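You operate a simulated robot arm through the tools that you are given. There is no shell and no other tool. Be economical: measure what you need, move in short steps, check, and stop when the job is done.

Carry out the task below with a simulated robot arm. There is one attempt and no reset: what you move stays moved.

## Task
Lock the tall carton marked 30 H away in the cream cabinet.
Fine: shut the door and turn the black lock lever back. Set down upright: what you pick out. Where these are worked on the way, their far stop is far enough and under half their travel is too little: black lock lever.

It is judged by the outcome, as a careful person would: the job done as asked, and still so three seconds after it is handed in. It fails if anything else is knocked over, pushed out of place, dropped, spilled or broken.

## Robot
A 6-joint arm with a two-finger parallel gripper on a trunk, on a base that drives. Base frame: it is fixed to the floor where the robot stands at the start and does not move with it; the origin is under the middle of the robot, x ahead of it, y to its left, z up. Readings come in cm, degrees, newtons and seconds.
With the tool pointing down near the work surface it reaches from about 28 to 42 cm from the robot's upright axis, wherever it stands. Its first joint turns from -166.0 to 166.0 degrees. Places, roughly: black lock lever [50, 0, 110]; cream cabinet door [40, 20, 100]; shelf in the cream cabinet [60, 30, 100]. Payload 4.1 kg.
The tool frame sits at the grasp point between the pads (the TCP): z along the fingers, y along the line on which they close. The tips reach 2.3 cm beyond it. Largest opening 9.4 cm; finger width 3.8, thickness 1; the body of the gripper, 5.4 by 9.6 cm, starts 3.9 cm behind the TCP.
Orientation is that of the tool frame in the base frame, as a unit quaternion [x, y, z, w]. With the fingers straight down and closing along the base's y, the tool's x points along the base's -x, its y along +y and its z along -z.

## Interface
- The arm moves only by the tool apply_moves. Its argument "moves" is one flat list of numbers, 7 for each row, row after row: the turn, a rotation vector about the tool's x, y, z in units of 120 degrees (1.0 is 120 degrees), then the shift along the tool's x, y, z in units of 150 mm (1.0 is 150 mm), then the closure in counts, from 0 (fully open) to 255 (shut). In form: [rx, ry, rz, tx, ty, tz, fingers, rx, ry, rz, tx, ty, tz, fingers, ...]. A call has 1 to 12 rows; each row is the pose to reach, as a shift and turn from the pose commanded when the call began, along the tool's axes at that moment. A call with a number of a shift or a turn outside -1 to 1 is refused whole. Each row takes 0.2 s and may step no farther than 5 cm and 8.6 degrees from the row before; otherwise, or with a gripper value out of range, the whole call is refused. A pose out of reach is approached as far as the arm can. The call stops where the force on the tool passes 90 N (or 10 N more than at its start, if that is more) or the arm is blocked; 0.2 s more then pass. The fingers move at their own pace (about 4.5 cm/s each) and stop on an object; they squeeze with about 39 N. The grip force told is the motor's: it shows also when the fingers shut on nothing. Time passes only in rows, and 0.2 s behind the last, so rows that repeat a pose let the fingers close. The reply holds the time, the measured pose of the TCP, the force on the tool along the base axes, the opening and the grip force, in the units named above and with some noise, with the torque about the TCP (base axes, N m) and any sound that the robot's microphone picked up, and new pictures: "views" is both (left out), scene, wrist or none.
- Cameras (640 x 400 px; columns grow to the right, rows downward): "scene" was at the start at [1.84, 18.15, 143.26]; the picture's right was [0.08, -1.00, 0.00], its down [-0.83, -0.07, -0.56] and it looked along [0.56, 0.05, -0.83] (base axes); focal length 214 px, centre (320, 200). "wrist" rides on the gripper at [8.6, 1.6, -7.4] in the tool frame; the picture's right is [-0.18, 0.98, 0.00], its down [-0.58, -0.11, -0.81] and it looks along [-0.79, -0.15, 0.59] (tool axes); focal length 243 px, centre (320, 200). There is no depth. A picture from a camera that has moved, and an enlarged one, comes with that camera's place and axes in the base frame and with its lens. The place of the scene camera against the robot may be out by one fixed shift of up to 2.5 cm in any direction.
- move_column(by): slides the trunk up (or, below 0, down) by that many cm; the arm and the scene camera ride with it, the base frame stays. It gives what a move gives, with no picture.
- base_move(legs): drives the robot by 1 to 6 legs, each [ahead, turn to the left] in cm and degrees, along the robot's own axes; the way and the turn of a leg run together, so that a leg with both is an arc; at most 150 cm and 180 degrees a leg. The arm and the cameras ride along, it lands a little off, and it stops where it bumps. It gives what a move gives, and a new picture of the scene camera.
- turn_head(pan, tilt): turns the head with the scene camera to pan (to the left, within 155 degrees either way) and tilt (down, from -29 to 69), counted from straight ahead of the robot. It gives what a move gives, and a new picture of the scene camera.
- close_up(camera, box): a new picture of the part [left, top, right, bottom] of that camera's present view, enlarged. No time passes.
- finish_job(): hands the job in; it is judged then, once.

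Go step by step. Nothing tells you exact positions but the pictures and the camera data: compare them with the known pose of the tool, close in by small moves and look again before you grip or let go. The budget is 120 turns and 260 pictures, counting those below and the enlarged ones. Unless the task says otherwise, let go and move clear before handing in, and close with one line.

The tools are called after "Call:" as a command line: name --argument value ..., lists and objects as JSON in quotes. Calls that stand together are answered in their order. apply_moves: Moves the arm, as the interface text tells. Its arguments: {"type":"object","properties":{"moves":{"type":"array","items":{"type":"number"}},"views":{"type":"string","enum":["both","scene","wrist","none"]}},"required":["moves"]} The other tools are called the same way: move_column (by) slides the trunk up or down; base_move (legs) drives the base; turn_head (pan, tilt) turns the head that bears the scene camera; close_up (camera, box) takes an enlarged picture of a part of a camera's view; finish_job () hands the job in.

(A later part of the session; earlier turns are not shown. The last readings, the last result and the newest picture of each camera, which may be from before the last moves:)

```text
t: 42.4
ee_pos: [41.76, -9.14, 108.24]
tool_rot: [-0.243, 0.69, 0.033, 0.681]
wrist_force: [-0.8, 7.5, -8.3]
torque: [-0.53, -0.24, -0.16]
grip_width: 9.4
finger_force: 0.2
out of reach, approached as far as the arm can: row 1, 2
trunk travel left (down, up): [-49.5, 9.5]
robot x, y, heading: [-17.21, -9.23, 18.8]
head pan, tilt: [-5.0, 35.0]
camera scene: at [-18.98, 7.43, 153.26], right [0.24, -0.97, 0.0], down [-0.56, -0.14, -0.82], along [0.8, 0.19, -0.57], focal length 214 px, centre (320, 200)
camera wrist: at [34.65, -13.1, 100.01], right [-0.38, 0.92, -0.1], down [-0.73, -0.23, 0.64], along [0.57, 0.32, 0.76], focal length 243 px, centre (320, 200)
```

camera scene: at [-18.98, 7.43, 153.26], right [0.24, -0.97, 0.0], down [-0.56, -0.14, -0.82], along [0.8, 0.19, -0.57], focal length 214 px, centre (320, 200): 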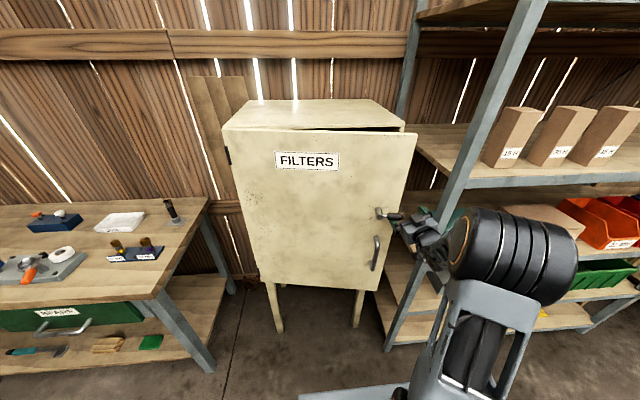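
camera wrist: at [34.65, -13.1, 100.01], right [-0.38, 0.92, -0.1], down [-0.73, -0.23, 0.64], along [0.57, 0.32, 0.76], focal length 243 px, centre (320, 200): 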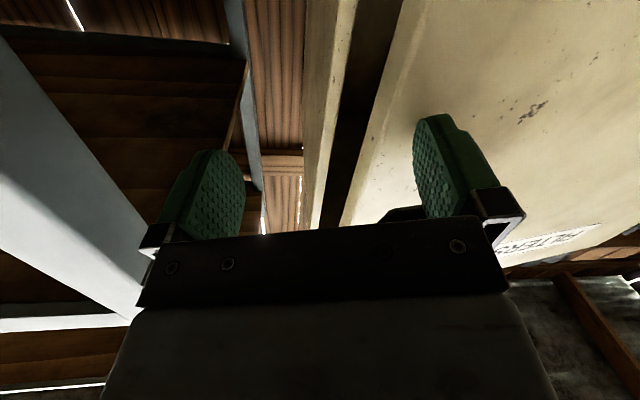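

The door is ajar about 6 cm. I lower the trunk a touch to come off the lever, then back away and re-level the tool to take the pull handle.

Call:
move_column --by -2

Call:
base_move --legs '[[-10, 0]]'

Call:
apply_moves --moves '[0, 0, 0.06, 0, 0, 0, 0, 0, 0, 0.12, 0, 0, 0, 0, 0, 0, 0.16, 0, 0, 0, 0]' --views "wrist"

```text
t: 43.1
ee_pos: [41.59, -9.03, 105.96]
tool_rot: [-0.245, 0.691, 0.036, 0.679]
wrist_force: [-0.6, 0.2, 0.0]
torque: [0.0, 0.0, 0.0]
grip_width: 9.39
finger_force: 0.1
trunk travel left (down, up): [-47.5, 11.5]
robot x, y, heading: [-17.63, -9.7, 18.5]
head pan, tilt: [-5.0, 35.0]
```

```text
t: 44.3
ee_pos: [32.04, -12.32, 106.1]
tool_rot: [-0.245, 0.692, 0.035, 0.679]
wrist_force: [0.3, -0.3, -0.2]
torque: [0.0, 0.0, -0.02]
grip_width: 9.39
finger_force: 0.1
trunk travel left (down, up): [-47.5, 11.5]
robot x, y, heading: [-26.99, -13.01, 18.7]
head pan, tilt: [-5.0, 35.0]
camera scene: at [-28.62, 4.14, 151.2], right [0.23, -0.97, 0.0], down [-0.56, -0.13, -0.82], along [0.8, 0.19, -0.57], focal length 214 px, centre (320, 200)
```

scene: 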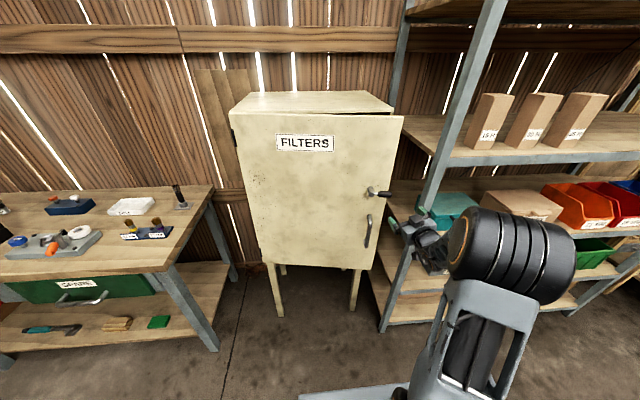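

```text
t: 45.1
ee_pos: [32.17, -12.23, 105.94]
tool_rot: [-0.127, 0.723, 0.149, 0.663]
wrist_force: [0.4, 0.7, -1.1]
torque: [0.02, 0.0, -0.02]
grip_width: 9.39
finger_force: 0.0
trunk travel left (down, up): [-47.5, 11.5]
robot x, y, heading: [-26.94, -13.11, 18.6]
head pan, tilt: [-5.0, 35.0]
camera wrist: at [23.82, -13.49, 97.92], right [-0.36, 0.91, 0.23], down [-0.65, -0.42, 0.64], along [0.67, 0.08, 0.74], focal length 243 px, centre (320, 200)
```

wrist: 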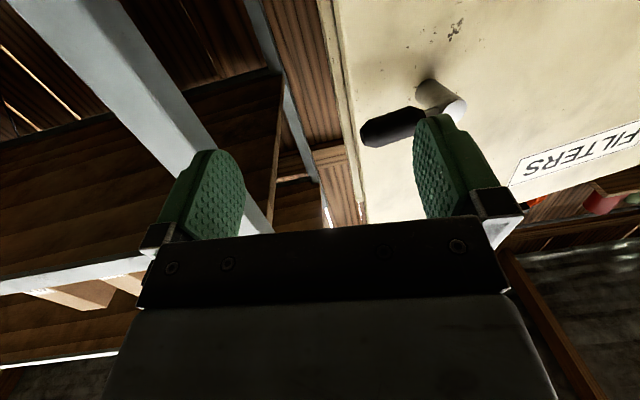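

I lower the trunk to handle height and square the tool up.

Call:
move_column --by -14

Call:
apply_moves --moves '[0.035, -0.037, -0.022, 0, 0, 0, 0]' --views "wrist"

Call:
close_up --camera "scene" --box '[320, 140, 460, 240]'

```text
t: 46.7
ee_pos: [31.99, -12.24, 91.86]
tool_rot: [-0.126, 0.723, 0.148, 0.663]
wrist_force: [-0.9, -1.0, -0.4]
torque: [0.0, -0.03, -0.01]
grip_width: 9.4
finger_force: 0.1
trunk travel left (down, up): [-33.5, 25.5]
robot x, y, heading: [-26.73, -12.81, 18.9]
head pan, tilt: [-5.0, 35.0]
```

```text
t: 47.1
ee_pos: [31.88, -12.23, 91.84]
tool_rot: [-0.112, 0.698, 0.11, 0.698]
wrist_force: [-0.4, -1.8, 0.1]
torque: [0.0, -0.01, -0.01]
grip_width: 9.4
finger_force: 0.0
trunk travel left (down, up): [-33.5, 25.5]
robot x, y, heading: [-27.28, -12.75, 18.8]
head pan, tilt: [-5.0, 35.0]
camera wrist: at [24.49, -13.09, 83.23], right [-0.31, 0.93, 0.18], down [-0.73, -0.35, 0.58], along [0.61, 0.05, 0.79], focal length 243 px, centre (320, 200)
```

wrist: 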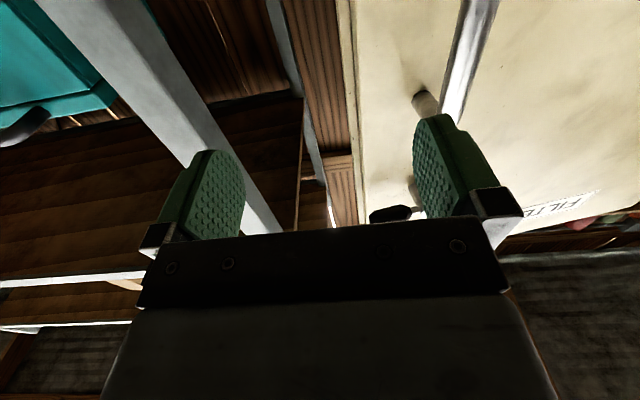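

```text
4.00 times, centred on (390, 190) of scene
camera zoom: at [-28.59, 4.13, 137.2], right [0.23, -0.97, 0.0], down [-0.56, -0.13, -0.82], along [0.8, 0.19, -0.57], focal length 858 px, centre (40, 240)
```

zoom: 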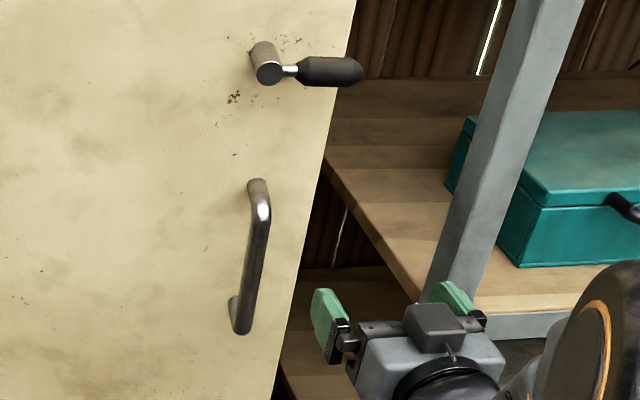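

The handle bar seems to be at u≈35.3, v≈-12.4. I move left in front of it.

Call:
apply_moves --moves '[0, 0, 0, 0, 0.2, 0, 0, 0, 0, 0, 0, 0.4, 0, 0, 0, 0, 0, 0, 0.59, 0, 0]' --views "wrist"

```text
t: 47.9
ee_pos: [29.29, -3.87, 91.95]
tool_rot: [-0.113, 0.698, 0.111, 0.698]
wrist_force: [0.2, -0.5, -0.2]
torque: [0.0, 0.04, 0.05]
grip_width: 9.37
finger_force: 0.1
trunk travel left (down, up): [-33.5, 25.5]
robot x, y, heading: [-26.84, -12.72, 18.8]
head pan, tilt: [-5.0, 35.0]
camera wrist: at [21.73, -4.72, 83.19], right [-0.31, 0.93, 0.18], down [-0.73, -0.35, 0.58], along [0.61, 0.05, 0.79], focal length 243 px, centre (320, 200)
```

wrist: 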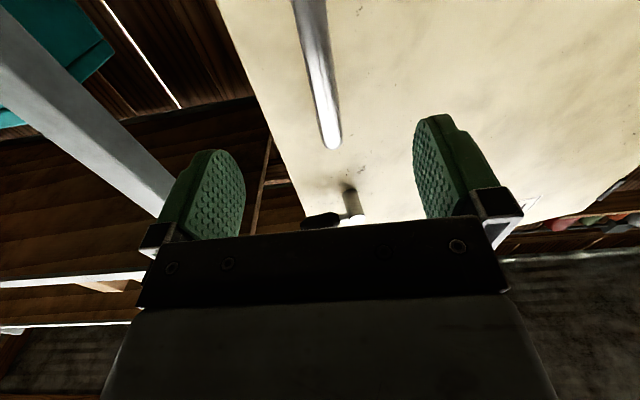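

The bar is centred between the fingers; I drive in 8 cm and close on it.

Call:
base_move --legs '[[8, 0]]'

Call:
apply_moves --moves '[0, 0, 0, 0, 0, 0, 0]' --views "wrist"

```text
t: 49.0
ee_pos: [36.78, -1.32, 91.82]
tool_rot: [-0.113, 0.698, 0.11, 0.698]
wrist_force: [-0.2, -0.4, -0.2]
torque: [0.0, 0.0, 0.0]
grip_width: 9.4
finger_force: 0.1
trunk travel left (down, up): [-33.5, 25.5]
robot x, y, heading: [-19.38, -10.33, 18.8]
head pan, tilt: [-5.0, 35.0]
camera scene: at [-21.01, 6.69, 137.2], right [0.24, -0.97, 0.0], down [-0.56, -0.13, -0.82], along [0.8, 0.19, -0.57], focal length 214 px, centre (320, 200)
```

scene: 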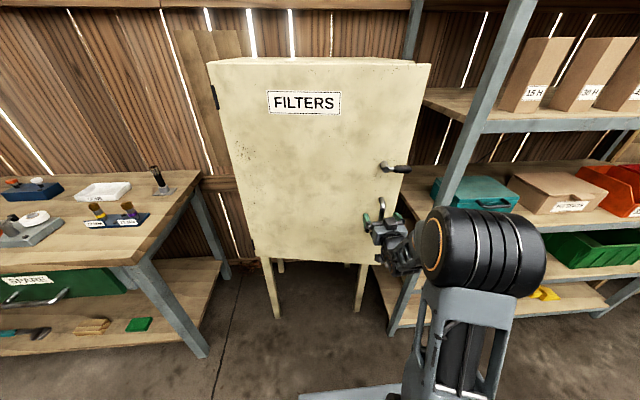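

```text
t: 49.4
ee_pos: [36.83, -1.41, 91.92]
tool_rot: [-0.113, 0.698, 0.11, 0.698]
wrist_force: [0.6, -0.6, -0.6]
torque: [0.0, 0.02, 0.01]
grip_width: 9.4
finger_force: 0.1
trunk travel left (down, up): [-33.5, 25.5]
robot x, y, heading: [-19.67, -10.27, 18.8]
head pan, tilt: [-5.0, 35.0]
camera wrist: at [29.35, -2.15, 83.19], right [-0.31, 0.93, 0.18], down [-0.73, -0.35, 0.58], along [0.61, 0.05, 0.79], focal length 243 px, centre (320, 200)
```

wrist: 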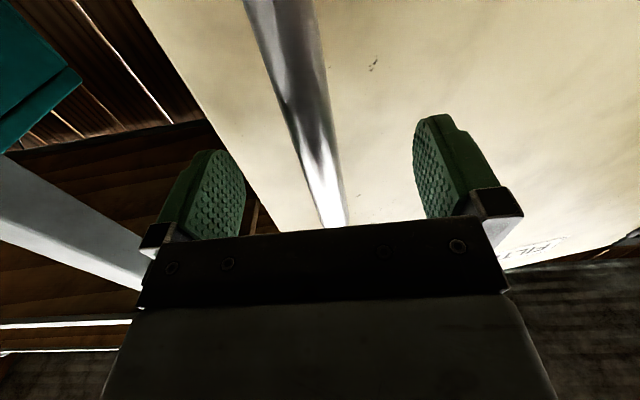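

Bar lies between the pads; slightly further in and close.

Call:
apply_moves --moves '[0, 0, 0, 0, 0, 0.06, 0, 0, 0, 0, 0, 0, 0.06, 255, 0, 0, 0, 0, 0, 0.06, 255, 0, 0, 0, 0, 0, 0.06, 255, 0, 0, 0, 0, 0, 0.06, 255, 0, 0, 0, 0, 0, 0.06, 255]' --views "wrist"

```text
t: 50.8
ee_pos: [37.73, -0.77, 91.86]
tool_rot: [-0.114, 0.698, 0.112, 0.698]
wrist_force: [-0.8, 9.1, -0.3]
torque: [0.84, 0.28, 0.02]
grip_width: 1.75
finger_force: 36.0
trunk travel left (down, up): [-33.5, 25.5]
robot x, y, heading: [-19.27, -10.52, 18.6]
head pan, tilt: [-5.0, 35.0]
camera wrist: at [30.2, -1.7, 83.21], right [-0.31, 0.93, 0.18], down [-0.73, -0.36, 0.58], along [0.61, 0.05, 0.79], focal length 243 px, centre (320, 200)
```

wrist: 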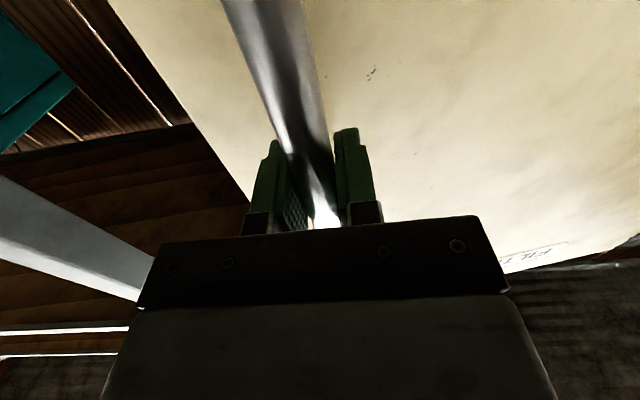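

The handle is held. I pull by driving back along the door's arc in small legs, starting with one.

Call:
base_move --legs '[[-5.2, 1.5]]'

```text
t: 51.7
ee_pos: [32.59, -0.9, 91.9]
tool_rot: [-0.125, 0.696, 0.121, 0.696]
wrist_force: [1.4, 34.8, 2.9]
torque: [1.32, 0.65, -0.13]
grip_width: 1.77
finger_force: 44.7
trunk travel left (down, up): [-33.5, 25.5]
robot x, y, heading: [-24.07, -11.71, 20.3]
head pan, tilt: [-5.0, 35.0]
camera scene: at [-26.34, 5.29, 137.16], right [0.26, -0.96, 0.0], down [-0.55, -0.15, -0.82], along [0.79, 0.21, -0.57], focal length 214 px, centre (320, 200)
```

scene: 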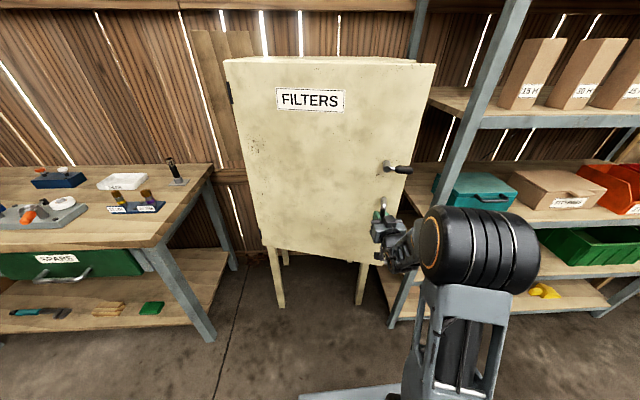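

The door pulls the tool leftwards, so the next leg turns more to the left.

Call:
base_move --legs '[[-5.5, 4.2]]'

```text
t: 52.7
ee_pos: [26.56, 0.03, 91.83]
tool_rot: [-0.143, 0.693, 0.145, 0.692]
wrist_force: [-10.4, -60.2, -6.1]
torque: [-0.73, -0.29, 0.12]
grip_width: 1.81
finger_force: 45.0
trunk travel left (down, up): [-33.5, 25.5]
robot x, y, heading: [-29.25, -13.91, 23.8]
head pan, tilt: [-5.0, 35.0]
camera scene: at [-32.56, 1.9, 137.27], right [0.33, -0.95, 0.0], down [-0.54, -0.18, -0.82], along [0.77, 0.27, -0.57], focal length 214 px, centre (320, 200)
```

scene: 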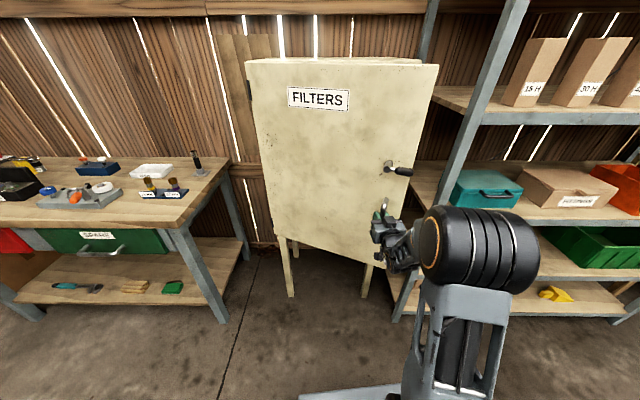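

Call:
base_move --legs '[[-5.0, 2.0]]'

```text
t: 53.6
ee_pos: [21.57, 0.84, 91.76]
tool_rot: [-0.16, 0.69, 0.155, 0.689]
wrist_force: [12.6, 49.4, 7.8]
torque: [1.35, 0.46, -0.17]
grip_width: 1.79
finger_force: 44.8
trunk travel left (down, up): [-33.5, 25.5]
robot x, y, heading: [-33.69, -15.6, 26.5]
head pan, tilt: [-5.0, 35.0]
camera scene: at [-37.52, 0.89, 137.14], right [0.36, -0.93, 0.0], down [-0.53, -0.21, -0.82], along [0.76, 0.3, -0.58], focal length 214 px, centre (320, 200)
```

scene: 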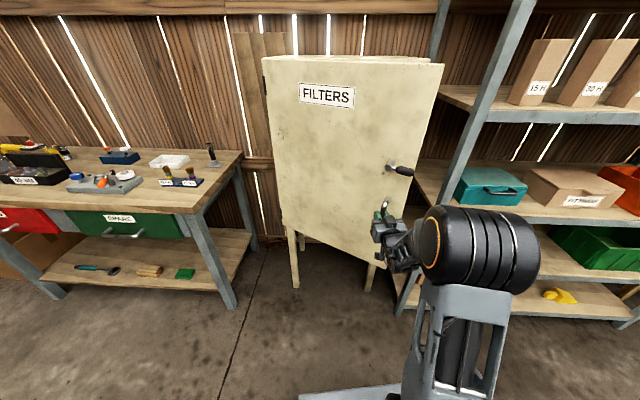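

Call:
base_move --legs '[[-5.3, 4.8]]'

```text
t: 54.5
ee_pos: [15.55, 2.85, 91.86]
tool_rot: [-0.189, 0.682, 0.185, 0.682]
wrist_force: [14.9, 34.7, -1.8]
torque: [0.96, 0.74, -0.04]
grip_width: 1.77
finger_force: 44.7
trunk travel left (down, up): [-33.5, 25.5]
robot x, y, heading: [-38.61, -19.19, 31.1]
head pan, tilt: [-5.0, 35.0]
camera scene: at [-43.35, -2.23, 137.16], right [0.44, -0.9, 0.0], down [-0.52, -0.26, -0.82], along [0.73, 0.36, -0.58], focal length 214 px, centre (320, 200)
```

scene: 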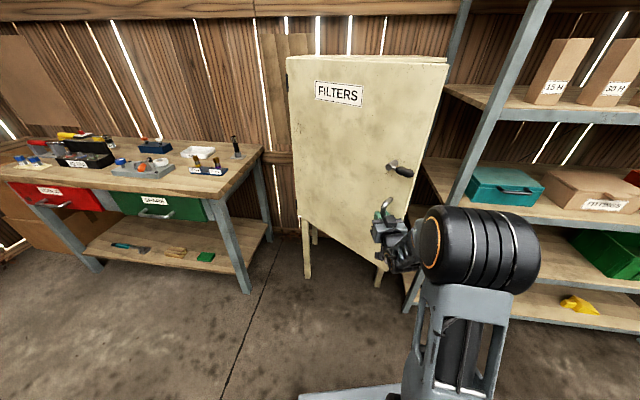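

Call:
base_move --legs '[[-4.5, 6.3]]'

```text
t: 55.5
ee_pos: [9.17, 5.88, 91.8]
tool_rot: [-0.224, 0.671, 0.222, 0.671]
wrist_force: [5.5, 6.8, -7.5]
torque: [0.26, 0.67, -0.25]
grip_width: 1.76
finger_force: 45.1
trunk travel left (down, up): [-33.5, 25.5]
robot x, y, heading: [-42.37, -20.76, 37.7]
head pan, tilt: [-5.0, 35.0]
camera scene: at [-48.69, -5.74, 137.19], right [0.54, -0.84, 0.0], down [-0.48, -0.31, -0.82], along [0.69, 0.44, -0.57], focal length 214 px, centre (320, 200)
```

scene: 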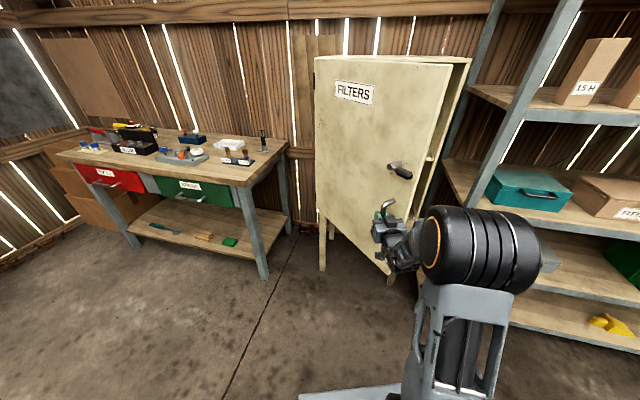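

The door is about 48° open and the inside is in view. I open the fingers only a little so as not to push the door, and back straight off.

Call:
apply_moves --moves '[0, 0, 0, 0, 0, 0, 170, 0, 0, 0, 0, 0, 0, 170, 0, 0, 0, 0, 0, 0, 170]' --views "wrist"

Call:
base_move --legs '[[-14, 0]]'

```text
t: 56.3
ee_pos: [9.08, 5.74, 91.89]
tool_rot: [-0.225, 0.67, 0.222, 0.671]
wrist_force: [-0.2, 0.2, -0.4]
torque: [0.0, 0.0, 0.01]
grip_width: 3.12
finger_force: 0.1
trunk travel left (down, up): [-33.5, 25.5]
robot x, y, heading: [-42.09, -21.13, 37.4]
head pan, tilt: [-5.0, 35.0]
camera wrist: at [2.29, 2.56, 83.23], right [-0.59, 0.79, 0.18], down [-0.58, -0.57, 0.58], along [0.56, 0.24, 0.79], focal length 243 px, centre (320, 200)
```

wrist: 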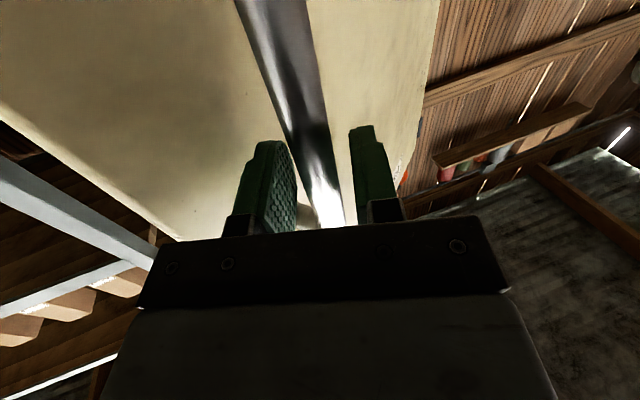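

```text
t: 57.6
ee_pos: [-2.04, -2.81, 91.92]
tool_rot: [-0.224, 0.671, 0.223, 0.671]
wrist_force: [-0.3, 0.4, 0.1]
torque: [0.01, -0.01, 0.0]
grip_width: 3.12
finger_force: 0.1
trunk travel left (down, up): [-33.5, 25.5]
robot x, y, heading: [-53.55, -29.47, 37.5]
head pan, tilt: [-5.0, 35.0]
camera scene: at [-59.93, -14.39, 137.2], right [0.54, -0.84, 0.0], down [-0.48, -0.31, -0.82], along [0.69, 0.44, -0.57], focal length 214 px, centre (320, 200)
```

scene: 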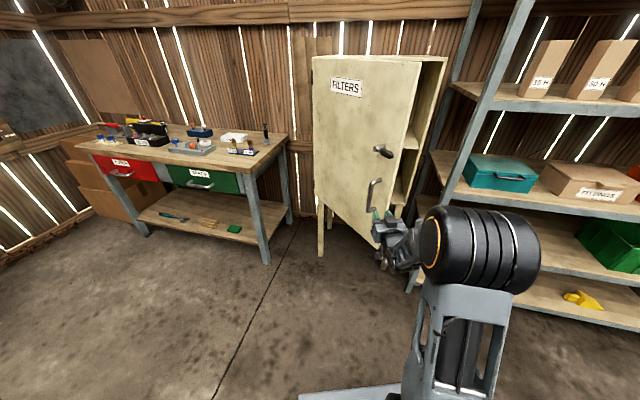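

Now I go right of the door's edge and will sweep the tool left against its inner face to open it wide.

Call:
base_move --legs '[[0, -19.5], [30, 0]]'

Call:
turn_head --pan 10 --tilt 40

```text
t: 60.7
ee_pos: [32.45, -12.37, 91.86]
tool_rot: [-0.107, 0.699, 0.104, 0.7]
wrist_force: [0.1, -0.1, -0.5]
torque: [0.01, 0.01, -0.02]
grip_width: 3.13
finger_force: 0.0
trunk travel left (down, up): [-33.5, 25.5]
robot x, y, heading: [-24.92, -20.23, 18.2]
head pan, tilt: [-5.0, 35.0]
camera scene: at [-26.3, -3.5, 137.2], right [0.22, -0.97, 0.0], down [-0.56, -0.13, -0.82], along [0.8, 0.18, -0.57], focal length 214 px, centre (320, 200)
```

scene: 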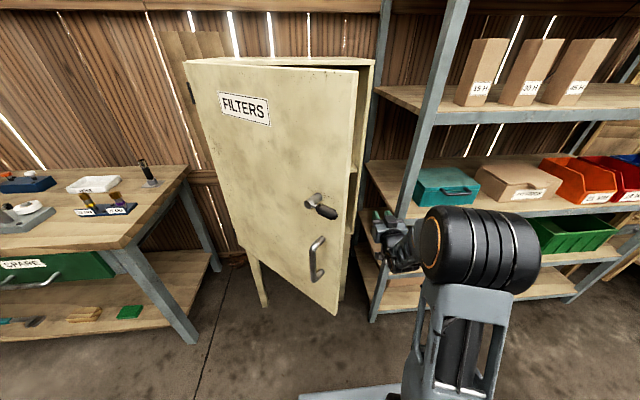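

```text
t: 61.5
ee_pos: [32.54, -12.24, 92.06]
tool_rot: [-0.107, 0.699, 0.105, 0.699]
wrist_force: [-0.4, 0.2, -1.4]
torque: [0.01, 0.06, -0.01]
grip_width: 3.15
finger_force: 0.0
trunk travel left (down, up): [-33.5, 25.5]
robot x, y, heading: [-24.79, -20.15, 17.9]
head pan, tilt: [10.0, 40.0]
camera scene: at [-27.35, -1.48, 136.45], right [0.47, -0.88, 0.0], down [-0.57, -0.3, -0.77], along [0.68, 0.36, -0.64], focal length 214 px, centre (320, 200)
```

scene: 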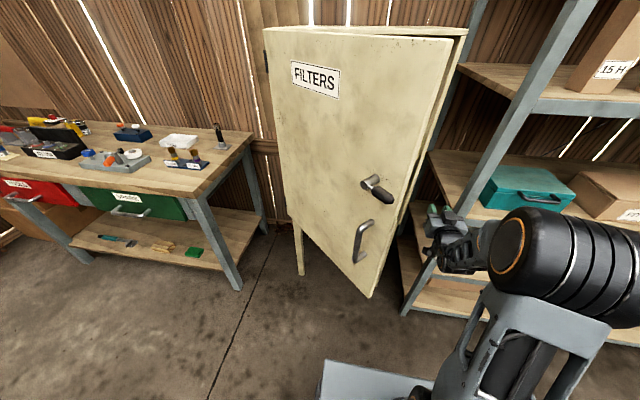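

Call:
base_move --legs '[[0, 22]]'

```text
t: 63.0
ee_pos: [25.2, 8.57, 91.84]
tool_rot: [-0.238, 0.665, 0.235, 0.667]
wrist_force: [-0.4, -0.4, 0.5]
torque: [0.0, 0.03, -0.03]
grip_width: 3.12
finger_force: 0.1
trunk travel left (down, up): [-33.5, 25.5]
robot x, y, heading: [-24.57, -19.95, 40.0]
head pan, tilt: [10.0, 40.0]
camera scene: at [-33.85, -4.03, 136.44], right [0.77, -0.64, 0.0], down [-0.41, -0.49, -0.77], along [0.49, 0.59, -0.64], focal length 214 px, centre (320, 200)
```

scene: 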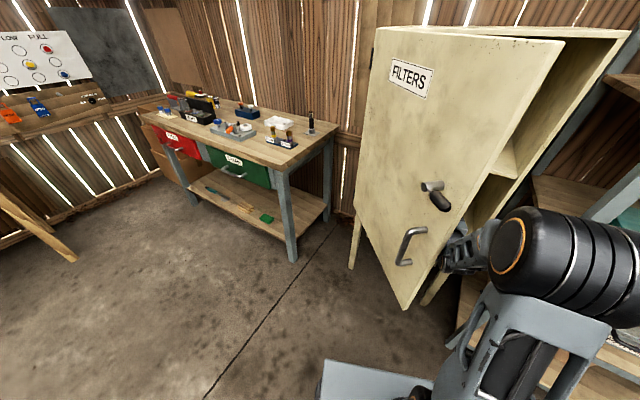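

The tool is now behind the door; I keep turning.

Call:
base_move --legs '[[0, 15]]'

Call:
base_move --legs '[[0, 14]]'

```text
t: 64.3
ee_pos: [16.16, 20.51, 91.95]
tool_rot: [-0.323, 0.629, 0.321, 0.63]
wrist_force: [-0.2, 0.1, -0.1]
torque: [-0.03, 0.04, -0.03]
grip_width: 3.13
finger_force: 0.0
trunk travel left (down, up): [-33.5, 25.5]
robot x, y, heading: [-24.84, -20.24, 54.8]
head pan, tilt: [10.0, 40.0]
camera scene: at [-37.48, -7.09, 136.44], right [0.91, -0.42, 0.0], down [-0.27, -0.58, -0.77], along [0.33, 0.69, -0.64], focal length 214 px, centre (320, 200)
```

scene: 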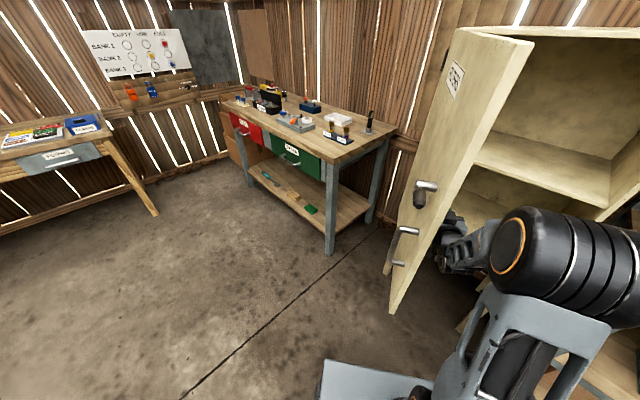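

```text
t: 65.6
ee_pos: [4.88, 29.24, 91.92]
tool_rot: [-0.398, 0.584, 0.396, 0.586]
wrist_force: [0.2, 0.8, 0.4]
torque: [0.0, 0.01, -0.01]
grip_width: 3.14
finger_force: 0.1
trunk travel left (down, up): [-33.5, 25.5]
robot x, y, heading: [-25.27, -20.04, 69.2]
head pan, tilt: [10.0, 40.0]
camera scene: at [-40.1, -10.76, 136.44], right [0.98, -0.19, 0.0], down [-0.12, -0.63, -0.77], along [0.15, 0.75, -0.64], focal length 214 px, centre (320, 200)
```

scene: 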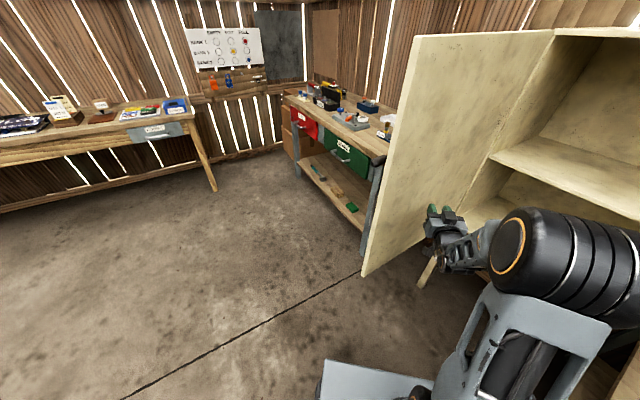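

The door stands about 85° open. I look into the cabinet.

Call:
turn_head --pan -45 --tilt 25

```text
t: 66.8
ee_pos: [4.81, 29.23, 91.88]
tool_rot: [-0.398, 0.584, 0.397, 0.585]
wrist_force: [-0.7, 0.1, -0.5]
torque: [0.0, -0.02, -0.01]
grip_width: 3.14
finger_force: 0.1
trunk travel left (down, up): [-33.5, 25.5]
robot x, y, heading: [-24.85, -20.28, 69.0]
head pan, tilt: [-45.0, 25.0]
camera scene: at [-33.3, -15.35, 138.77], right [0.41, -0.91, 0.0], down [-0.39, -0.17, -0.91], along [0.83, 0.37, -0.42], focal length 214 px, centre (320, 200)
```

scene: 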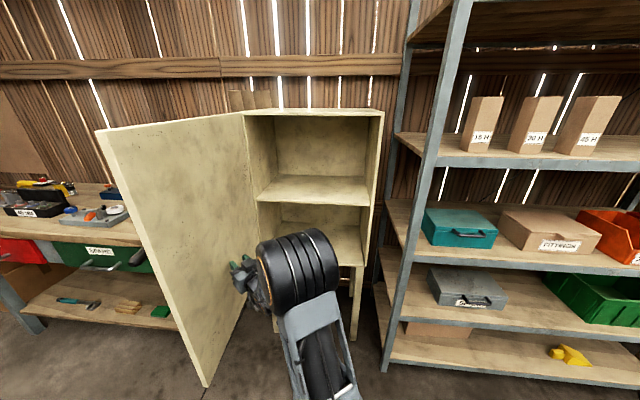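

The mid shelf (z≈100, about 47 cm wide, 33 cm deep) is where the carton goes. I now leave the door and drive in front of the cartons, raising the trunk.

Call:
base_move --legs '[[0, -151], [43, 0], [0, 100]]'

Call:
move_column --by 25

Call:
turn_head --pan 0 --tilt 25

```text
t: 79.9
ee_pos: [38.46, -54.11, 91.93]
tool_rot: [-0.11, 0.698, 0.108, 0.699]
wrist_force: [0.2, -0.1, 0.2]
torque: [-0.02, 0.01, -0.04]
grip_width: 3.13
finger_force: 0.1
trunk travel left (down, up): [-33.5, 25.5]
robot x, y, heading: [-18.41, -62.41, 18.2]
head pan, tilt: [-45.0, 25.0]
camera scene: at [-20.66, -52.06, 138.78], right [-0.45, -0.89, 0.0], down [-0.38, 0.19, -0.91], along [0.81, -0.41, -0.42], focal length 214 px, centre (320, 200)
```

scene: 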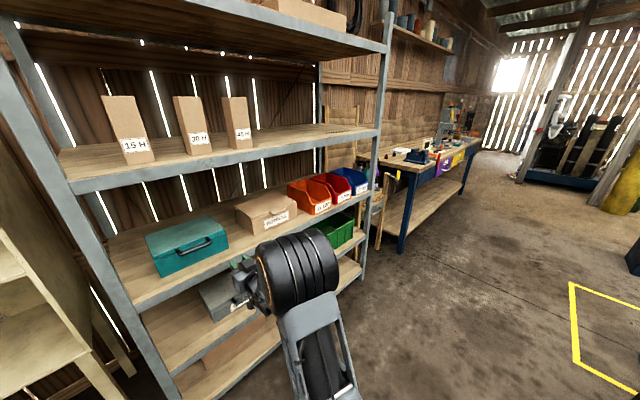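

```text
t: 82.5
ee_pos: [38.54, -54.14, 117.01]
tool_rot: [-0.111, 0.698, 0.109, 0.699]
wrist_force: [0.4, 0.4, -0.5]
torque: [0.02, 0.0, 0.0]
grip_width: 3.15
finger_force: 0.1
trunk travel left (down, up): [-58.5, 0.5]
robot x, y, heading: [-19.04, -62.45, 18.4]
head pan, tilt: [-45.0, 25.0]
```

```text
t: 83.6
ee_pos: [38.51, -54.05, 116.84]
tool_rot: [-0.112, 0.698, 0.109, 0.699]
wrist_force: [0.1, -0.3, 0.3]
torque: [-0.01, 0.0, 0.0]
grip_width: 3.14
finger_force: 0.1
trunk travel left (down, up): [-58.5, 0.5]
robot x, y, heading: [-18.23, -62.75, 18.5]
head pan, tilt: [0.0, 25.0]
camera scene: at [-20.16, -45.03, 163.78], right [0.32, -0.95, 0.0], down [-0.4, -0.13, -0.91], along [0.86, 0.29, -0.42], focal length 214 px, centre (320, 200)
```

scene: 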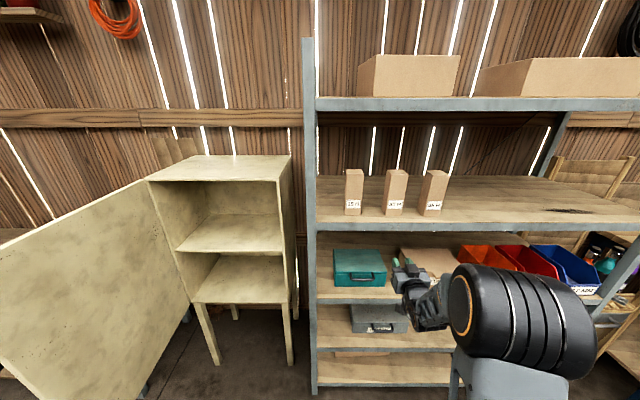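

Call:
close_up --camera "scene" --box '[330, 150, 470, 240]'

Call:
apply_moves --moves '[0, 0, 0, -0.25, 0, 0, 0, 0, 0, 0, -0.55, 0, 0, 0, 0, 0, 0, -0.85, 0, 0, 0]' --views "wrist"

```text
4.44 times, centred on (400, 195) of scene
camera zoom: at [-20.16, -45.03, 163.78], right [0.32, -0.95, 0.0], down [-0.4, -0.13, -0.91], along [0.86, 0.29, -0.42], focal length 953 px, centre (-36, 222)
```

zoom: 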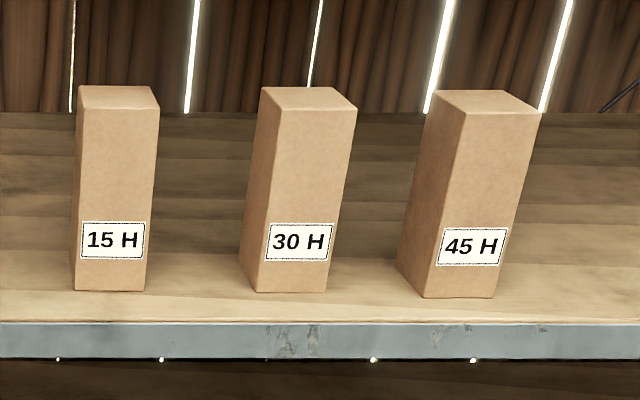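

```text
t: 84.4
ee_pos: [38.43, -54.13, 129.66]
tool_rot: [-0.109, 0.699, 0.109, 0.699]
wrist_force: [-0.3, -0.9, -0.1]
torque: [0.02, 0.01, 0.0]
grip_width: 9.4
finger_force: 0.0
trunk travel left (down, up): [-58.5, 0.5]
robot x, y, heading: [-18.8, -62.99, 18.4]
head pan, tilt: [0.0, 25.0]
camera wrist: at [30.88, -54.94, 121.04], right [-0.3, 0.94, 0.18], down [-0.74, -0.35, 0.58], along [0.61, 0.04, 0.79], focal length 243 px, centre (320, 200)
```

wrist: 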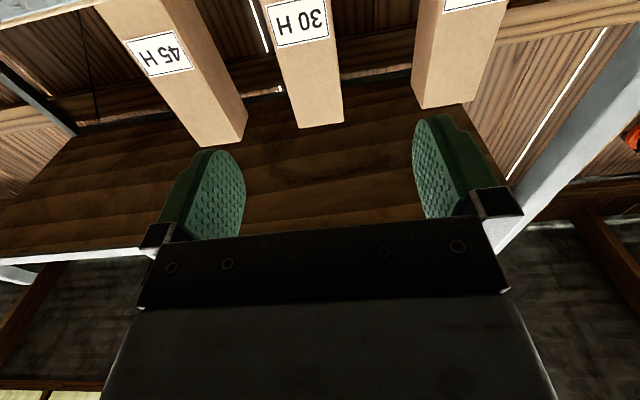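

Carton 30 H: front face at u≈40.5, centre v≈-65.7, top z≈141.5. I raise to grasp height, line up and drive closer.

Call:
apply_moves --moves '[0, 0, 0, -0.25, -0.08, 0, 0, 0, 0, 0, -0.487, -0.155, 0, 0]' --views "none"

Call:
base_move --legs '[[14, 0]]'

Call:
apply_moves --moves '[0, 0, 0, 0, 0, 0, 0]' --views "wrist"

```text
t: 85.0
ee_pos: [39.11, -56.29, 136.81]
tool_rot: [-0.11, 0.698, 0.107, 0.699]
wrist_force: [-0.1, -0.1, 0.6]
torque: [-0.04, 0.0, 0.03]
grip_width: 9.39
finger_force: 0.1
trunk travel left (down, up): [-58.5, 0.5]
robot x, y, heading: [-18.91, -62.85, 18.3]
head pan, tilt: [0.0, 25.0]
```

```text
t: 86.3
ee_pos: [52.53, -51.81, 136.8]
tool_rot: [-0.111, 0.699, 0.108, 0.698]
wrist_force: [0.6, 0.1, -0.4]
torque: [0.0, 0.0, -0.03]
grip_width: 9.42
finger_force: 0.0
trunk travel left (down, up): [-58.5, 0.5]
robot x, y, heading: [-5.49, -58.18, 18.5]
head pan, tilt: [0.0, 25.0]
camera scene: at [-6.83, -40.58, 163.77], right [0.32, -0.95, 0.0], down [-0.4, -0.13, -0.91], along [0.86, 0.29, -0.42], focal length 214 px, centre (320, 200)
```

scene: 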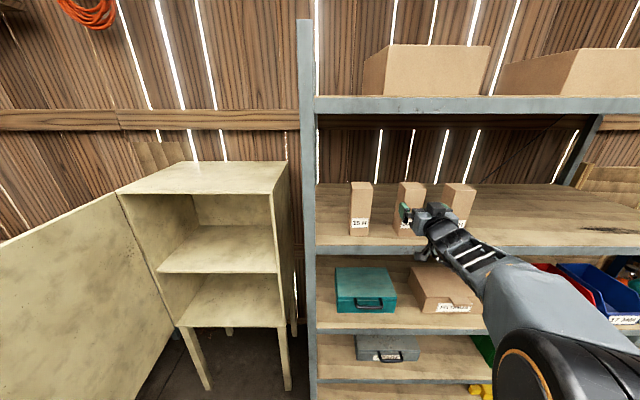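

```text
t: 86.7
ee_pos: [52.37, -51.79, 136.75]
tool_rot: [-0.111, 0.698, 0.108, 0.699]
wrist_force: [-0.1, -0.2, 0.3]
torque: [-0.01, -0.02, 0.03]
grip_width: 9.39
finger_force: 0.1
trunk travel left (down, up): [-58.5, 0.5]
robot x, y, heading: [-5.72, -58.28, 18.4]
head pan, tilt: [0.0, 25.0]
camera wrist: at [44.89, -52.62, 128.19], right [-0.3, 0.94, 0.18], down [-0.73, -0.35, 0.58], along [0.61, 0.04, 0.79], focal length 243 px, centre (320, 200)
```

wrist: 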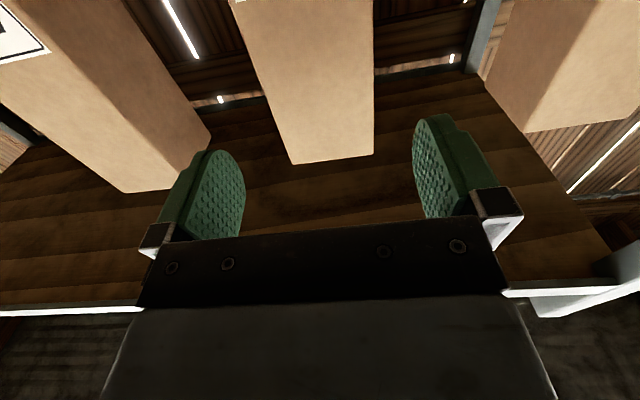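

The carton is centred between the fingers. I advance 9.5 cm, checking before closing.

Call:
apply_moves --moves '[0, 0, 0, 0, 0, 0.2, 0, 0, 0, 0, 0, 0, 0.42, 0, 0, 0, 0, 0, 0, 0.63, 0]' --views "both"

```text
t: 87.5
ee_pos: [61.5, -48.92, 136.87]
tool_rot: [-0.111, 0.699, 0.109, 0.698]
wrist_force: [-0.2, 0.5, 1.1]
torque: [0.01, 0.01, -0.01]
grip_width: 9.42
finger_force: 0.1
trunk travel left (down, up): [-58.5, 0.5]
robot x, y, heading: [-5.52, -58.34, 18.5]
head pan, tilt: [0.0, 25.0]
camera scene: at [-6.92, -40.61, 163.77], right [0.32, -0.95, 0.0], down [-0.4, -0.13, -0.91], along [0.86, 0.29, -0.42], focal length 214 px, centre (320, 200)
camera wrist: at [53.95, -49.67, 128.2], right [-0.3, 0.94, 0.18], down [-0.73, -0.35, 0.58], along [0.61, 0.04, 0.79], focal length 243 px, centre (320, 200)
```

scene: 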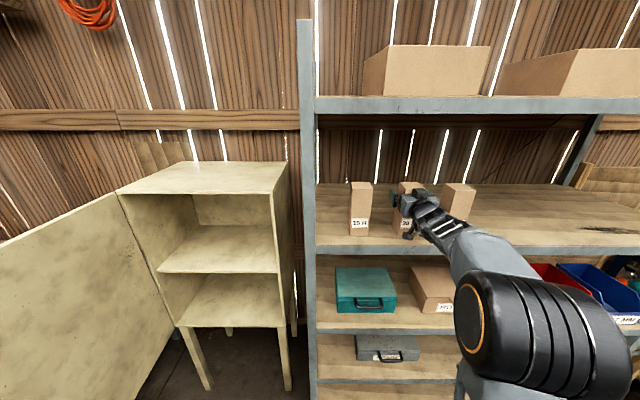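
wrist: 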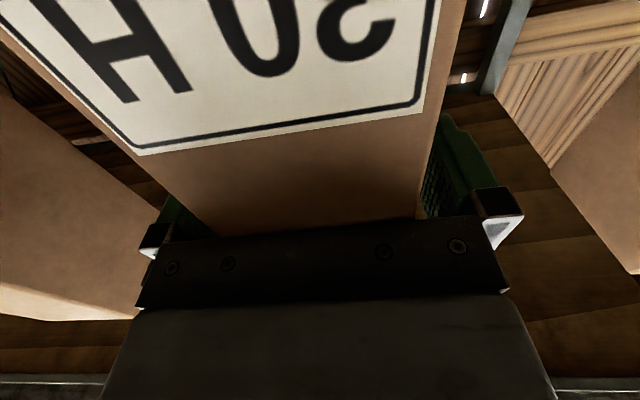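

The carton is well between the fingers; I close and then lift 3 cm.

Call:
apply_moves --moves '[0, 0, 0, 0, 0, 0, 255, 0, 0, 0, 0, 0, 0, 255, 0, 0, 0, 0, 0, 0, 255, 0, 0, 0, 0, 0, 0, 255, 0, 0, 0, -0.07, 0, 0, 255, 0, 0, 0, -0.14, 0, 0, 255, 0, 0, 0, -0.2, 0, 0, 255]' --views "both"

```text
t: 89.1
ee_pos: [61.39, -48.98, 139.93]
tool_rot: [-0.111, 0.699, 0.108, 0.699]
wrist_force: [0.4, -0.8, -4.1]
torque: [0.0, -0.04, 0.01]
grip_width: 6.18
finger_force: 38.2
trunk travel left (down, up): [-58.5, 0.5]
robot x, y, heading: [-5.17, -58.62, 18.6]
head pan, tilt: [0.0, 25.0]
camera scene: at [-6.9, -40.6, 163.77], right [0.32, -0.95, 0.0], down [-0.4, -0.13, -0.91], along [0.86, 0.29, -0.42], focal length 214 px, centre (320, 200)
camera wrist: at [53.93, -49.72, 131.19], right [-0.3, 0.94, 0.18], down [-0.73, -0.35, 0.58], along [0.61, 0.04, 0.79], focal length 243 px, centre (320, 200)
```

scene: 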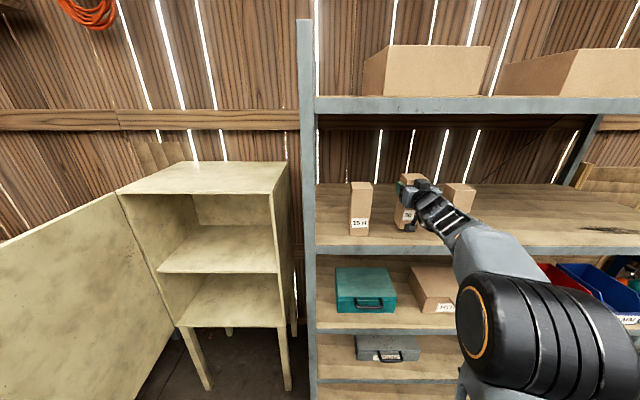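
wrist: 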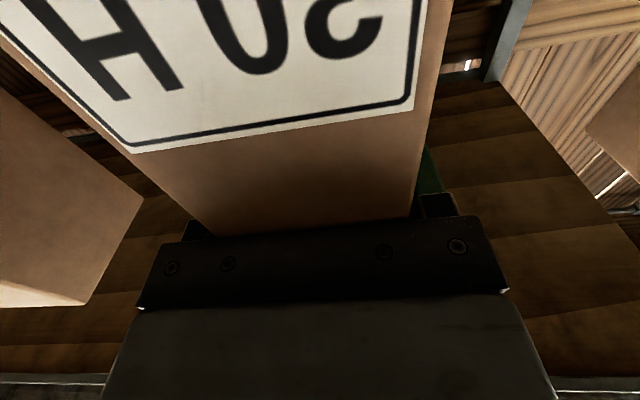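

Held and lifted (about 0.4 kg). I back straight out of the shelf.

Call:
base_move --legs '[[-42, 0]]'

Call:
apply_moves --moves '[0, 0, 0, 0.1, 0, -0.2, 255, 0, 0, 0, 0.2, 0, -0.4, 255, 0, 0, 0, 0.3, 0, -0.6, 255, 0, 0, 0, 0.4, 0, -0.75, 255]' --views "wrist"

```text
t: 91.7
ee_pos: [21.35, -62.37, 139.85]
tool_rot: [-0.109, 0.699, 0.108, 0.699]
wrist_force: [0.2, -0.1, -3.6]
torque: [0.01, -0.03, -0.01]
grip_width: 6.2
finger_force: 39.5
trunk travel left (down, up): [-58.5, 0.5]
robot x, y, heading: [-45.62, -71.32, 18.1]
head pan, tilt: [0.0, 25.0]
camera scene: at [-47.03, -54.0, 163.78], right [0.32, -0.95, 0.0], down [-0.4, -0.13, -0.91], along [0.86, 0.29, -0.42], focal length 214 px, centre (320, 200)
```

scene: 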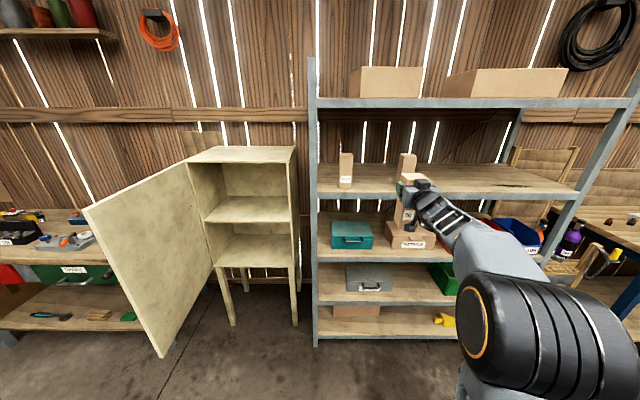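

```text
t: 92.7
ee_pos: [10.55, -65.93, 134.02]
tool_rot: [-0.11, 0.698, 0.109, 0.699]
wrist_force: [-0.5, 0.9, -4.5]
torque: [-0.04, -0.06, 0.0]
grip_width: 6.17
finger_force: 39.2
trunk travel left (down, up): [-58.5, 0.5]
robot x, y, heading: [-45.31, -71.67, 18.7]
head pan, tilt: [0.0, 25.0]
camera wrist: at [3.09, -66.59, 125.29], right [-0.3, 0.94, 0.18], down [-0.74, -0.35, 0.58], along [0.61, 0.04, 0.79], focal length 243 px, centre (320, 200)
```

wrist: 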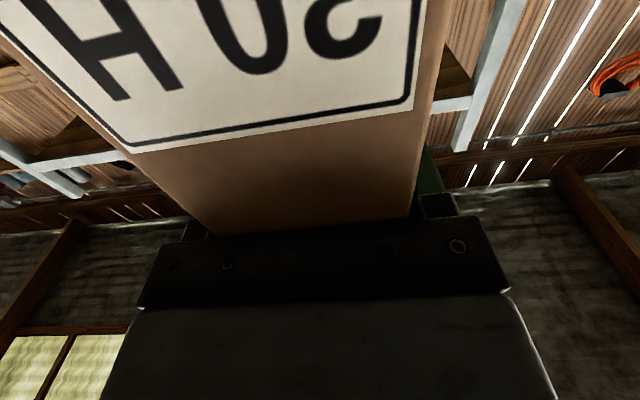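

Now I move over in front of the cabinet, staying well clear of the door's edge, and lower the trunk.

Call:
base_move --legs '[[0, 74], [37.7, 0], [0, -59.5]]'

Call:
move_column --by -16

Call:
turn_head --pan -5 --tilt 25

```text
t: 100.9
ee_pos: [6.4, -15.23, 133.93]
tool_rot: [-0.194, 0.68, 0.192, 0.68]
wrist_force: [-0.1, 0.0, -4.3]
torque: [-0.02, -0.03, -0.01]
grip_width: 6.17
finger_force: 39.4
trunk travel left (down, up): [-58.5, 0.5]
robot x, y, heading: [-46.78, -34.38, 32.3]
head pan, tilt: [0.0, 25.0]
camera scene: at [-52.22, -17.64, 163.78], right [0.53, -0.85, 0.0], down [-0.36, -0.23, -0.91], along [0.77, 0.48, -0.42], focal length 214 px, centre (320, 200)
```

scene: 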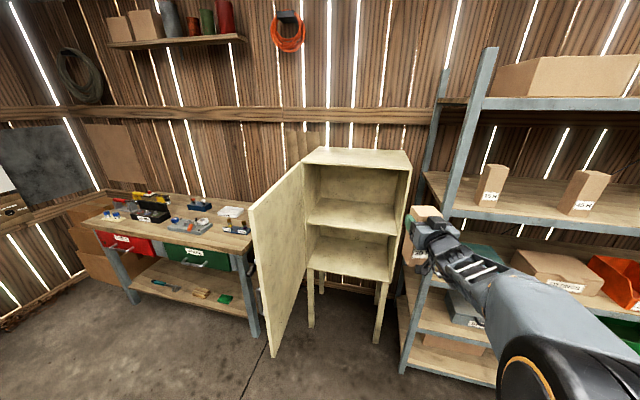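

```text
t: 102.7
ee_pos: [6.27, -15.15, 117.94]
tool_rot: [-0.194, 0.68, 0.191, 0.681]
wrist_force: [-0.1, 0.3, -4.4]
torque: [0.01, -0.03, -0.02]
grip_width: 6.21
finger_force: 39.0
trunk travel left (down, up): [-42.5, 16.5]
robot x, y, heading: [-46.69, -34.49, 32.2]
head pan, tilt: [0.0, 25.0]
```

```text
t: 103.4
ee_pos: [6.28, -15.26, 117.88]
tool_rot: [-0.194, 0.68, 0.191, 0.68]
wrist_force: [0.6, -0.3, -4.1]
torque: [0.02, -0.01, -0.02]
grip_width: 6.2
finger_force: 38.2
trunk travel left (down, up): [-42.5, 16.5]
robot x, y, heading: [-46.94, -34.36, 32.2]
head pan, tilt: [-5.0, 25.0]
camera scene: at [-51.84, -18.32, 147.78], right [0.46, -0.89, 0.0], down [-0.38, -0.19, -0.91], along [0.81, 0.42, -0.42], focal length 214 px, centre (320, 200)
```

scene: 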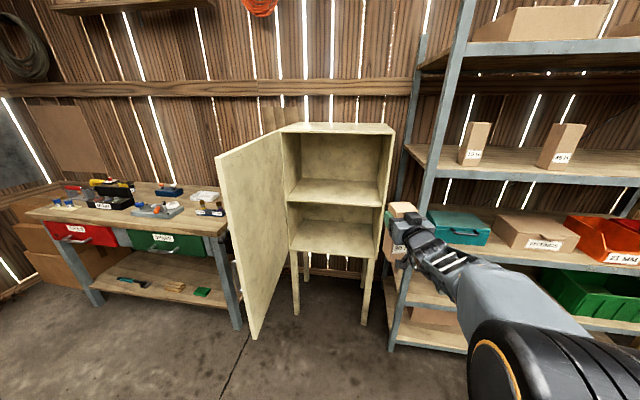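

I shift the tool 3.5 cm left and drive up to just before the cabinet opening.

Call:
apply_moves --moves '[0, 0, 0, 0, 0.12, 0, 255, 0, 0, 0, 0, 0.233, 0, 255]' --views "none"

Call:
base_move --legs '[[36, 0]]'

Call:
apply_moves --moves '[0, 0, 0, 0, 0, 0, 255]' --views "wrist"

```text
t: 104.0
ee_pos: [4.42, -12.11, 117.95]
tool_rot: [-0.194, 0.68, 0.191, 0.681]
wrist_force: [-0.5, -0.4, -4.7]
torque: [0.02, 0.01, -0.01]
grip_width: 6.2
finger_force: 39.3
trunk travel left (down, up): [-42.5, 16.5]
robot x, y, heading: [-46.93, -34.36, 32.0]
head pan, tilt: [-5.0, 25.0]
```

```text
t: 106.3
ee_pos: [34.76, 7.15, 117.93]
tool_rot: [-0.195, 0.68, 0.193, 0.68]
wrist_force: [-0.2, 0.1, -4.1]
torque: [0.01, 0.01, 0.01]
grip_width: 6.19
finger_force: 39.1
trunk travel left (down, up): [-42.5, 16.5]
robot x, y, heading: [-16.49, -15.08, 32.3]
head pan, tilt: [-5.0, 25.0]
camera scene: at [-21.52, 0.88, 147.77], right [0.46, -0.89, 0.0], down [-0.38, -0.19, -0.91], along [0.8, 0.42, -0.42], focal length 214 px, centre (320, 200)
```

scene: 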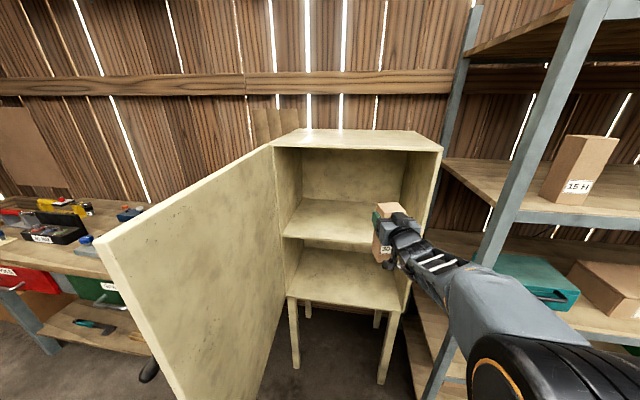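

```text
t: 106.7
ee_pos: [34.74, 7.09, 117.86]
tool_rot: [-0.195, 0.68, 0.193, 0.68]
wrist_force: [-0.3, -0.3, -3.3]
torque: [0.01, -0.01, 0.0]
grip_width: 6.18
finger_force: 38.7
trunk travel left (down, up): [-42.5, 16.5]
robot x, y, heading: [-16.63, -14.95, 32.4]
head pan, tilt: [-5.0, 25.0]
camera wrist: at [27.64, 4.57, 109.21], right [-0.52, 0.84, 0.18], down [-0.63, -0.51, 0.58], along [0.58, 0.19, 0.79], focal length 243 px, centre (320, 200)
```

wrist: 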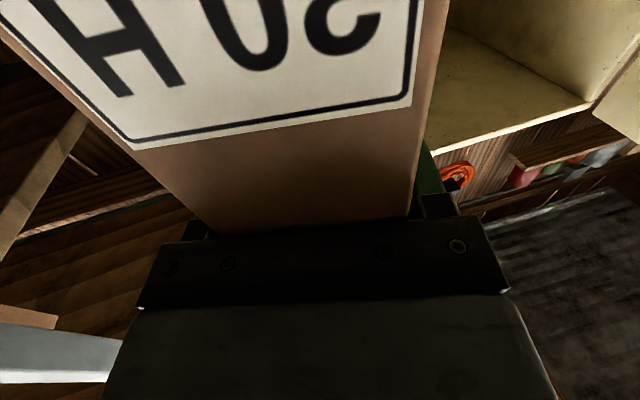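

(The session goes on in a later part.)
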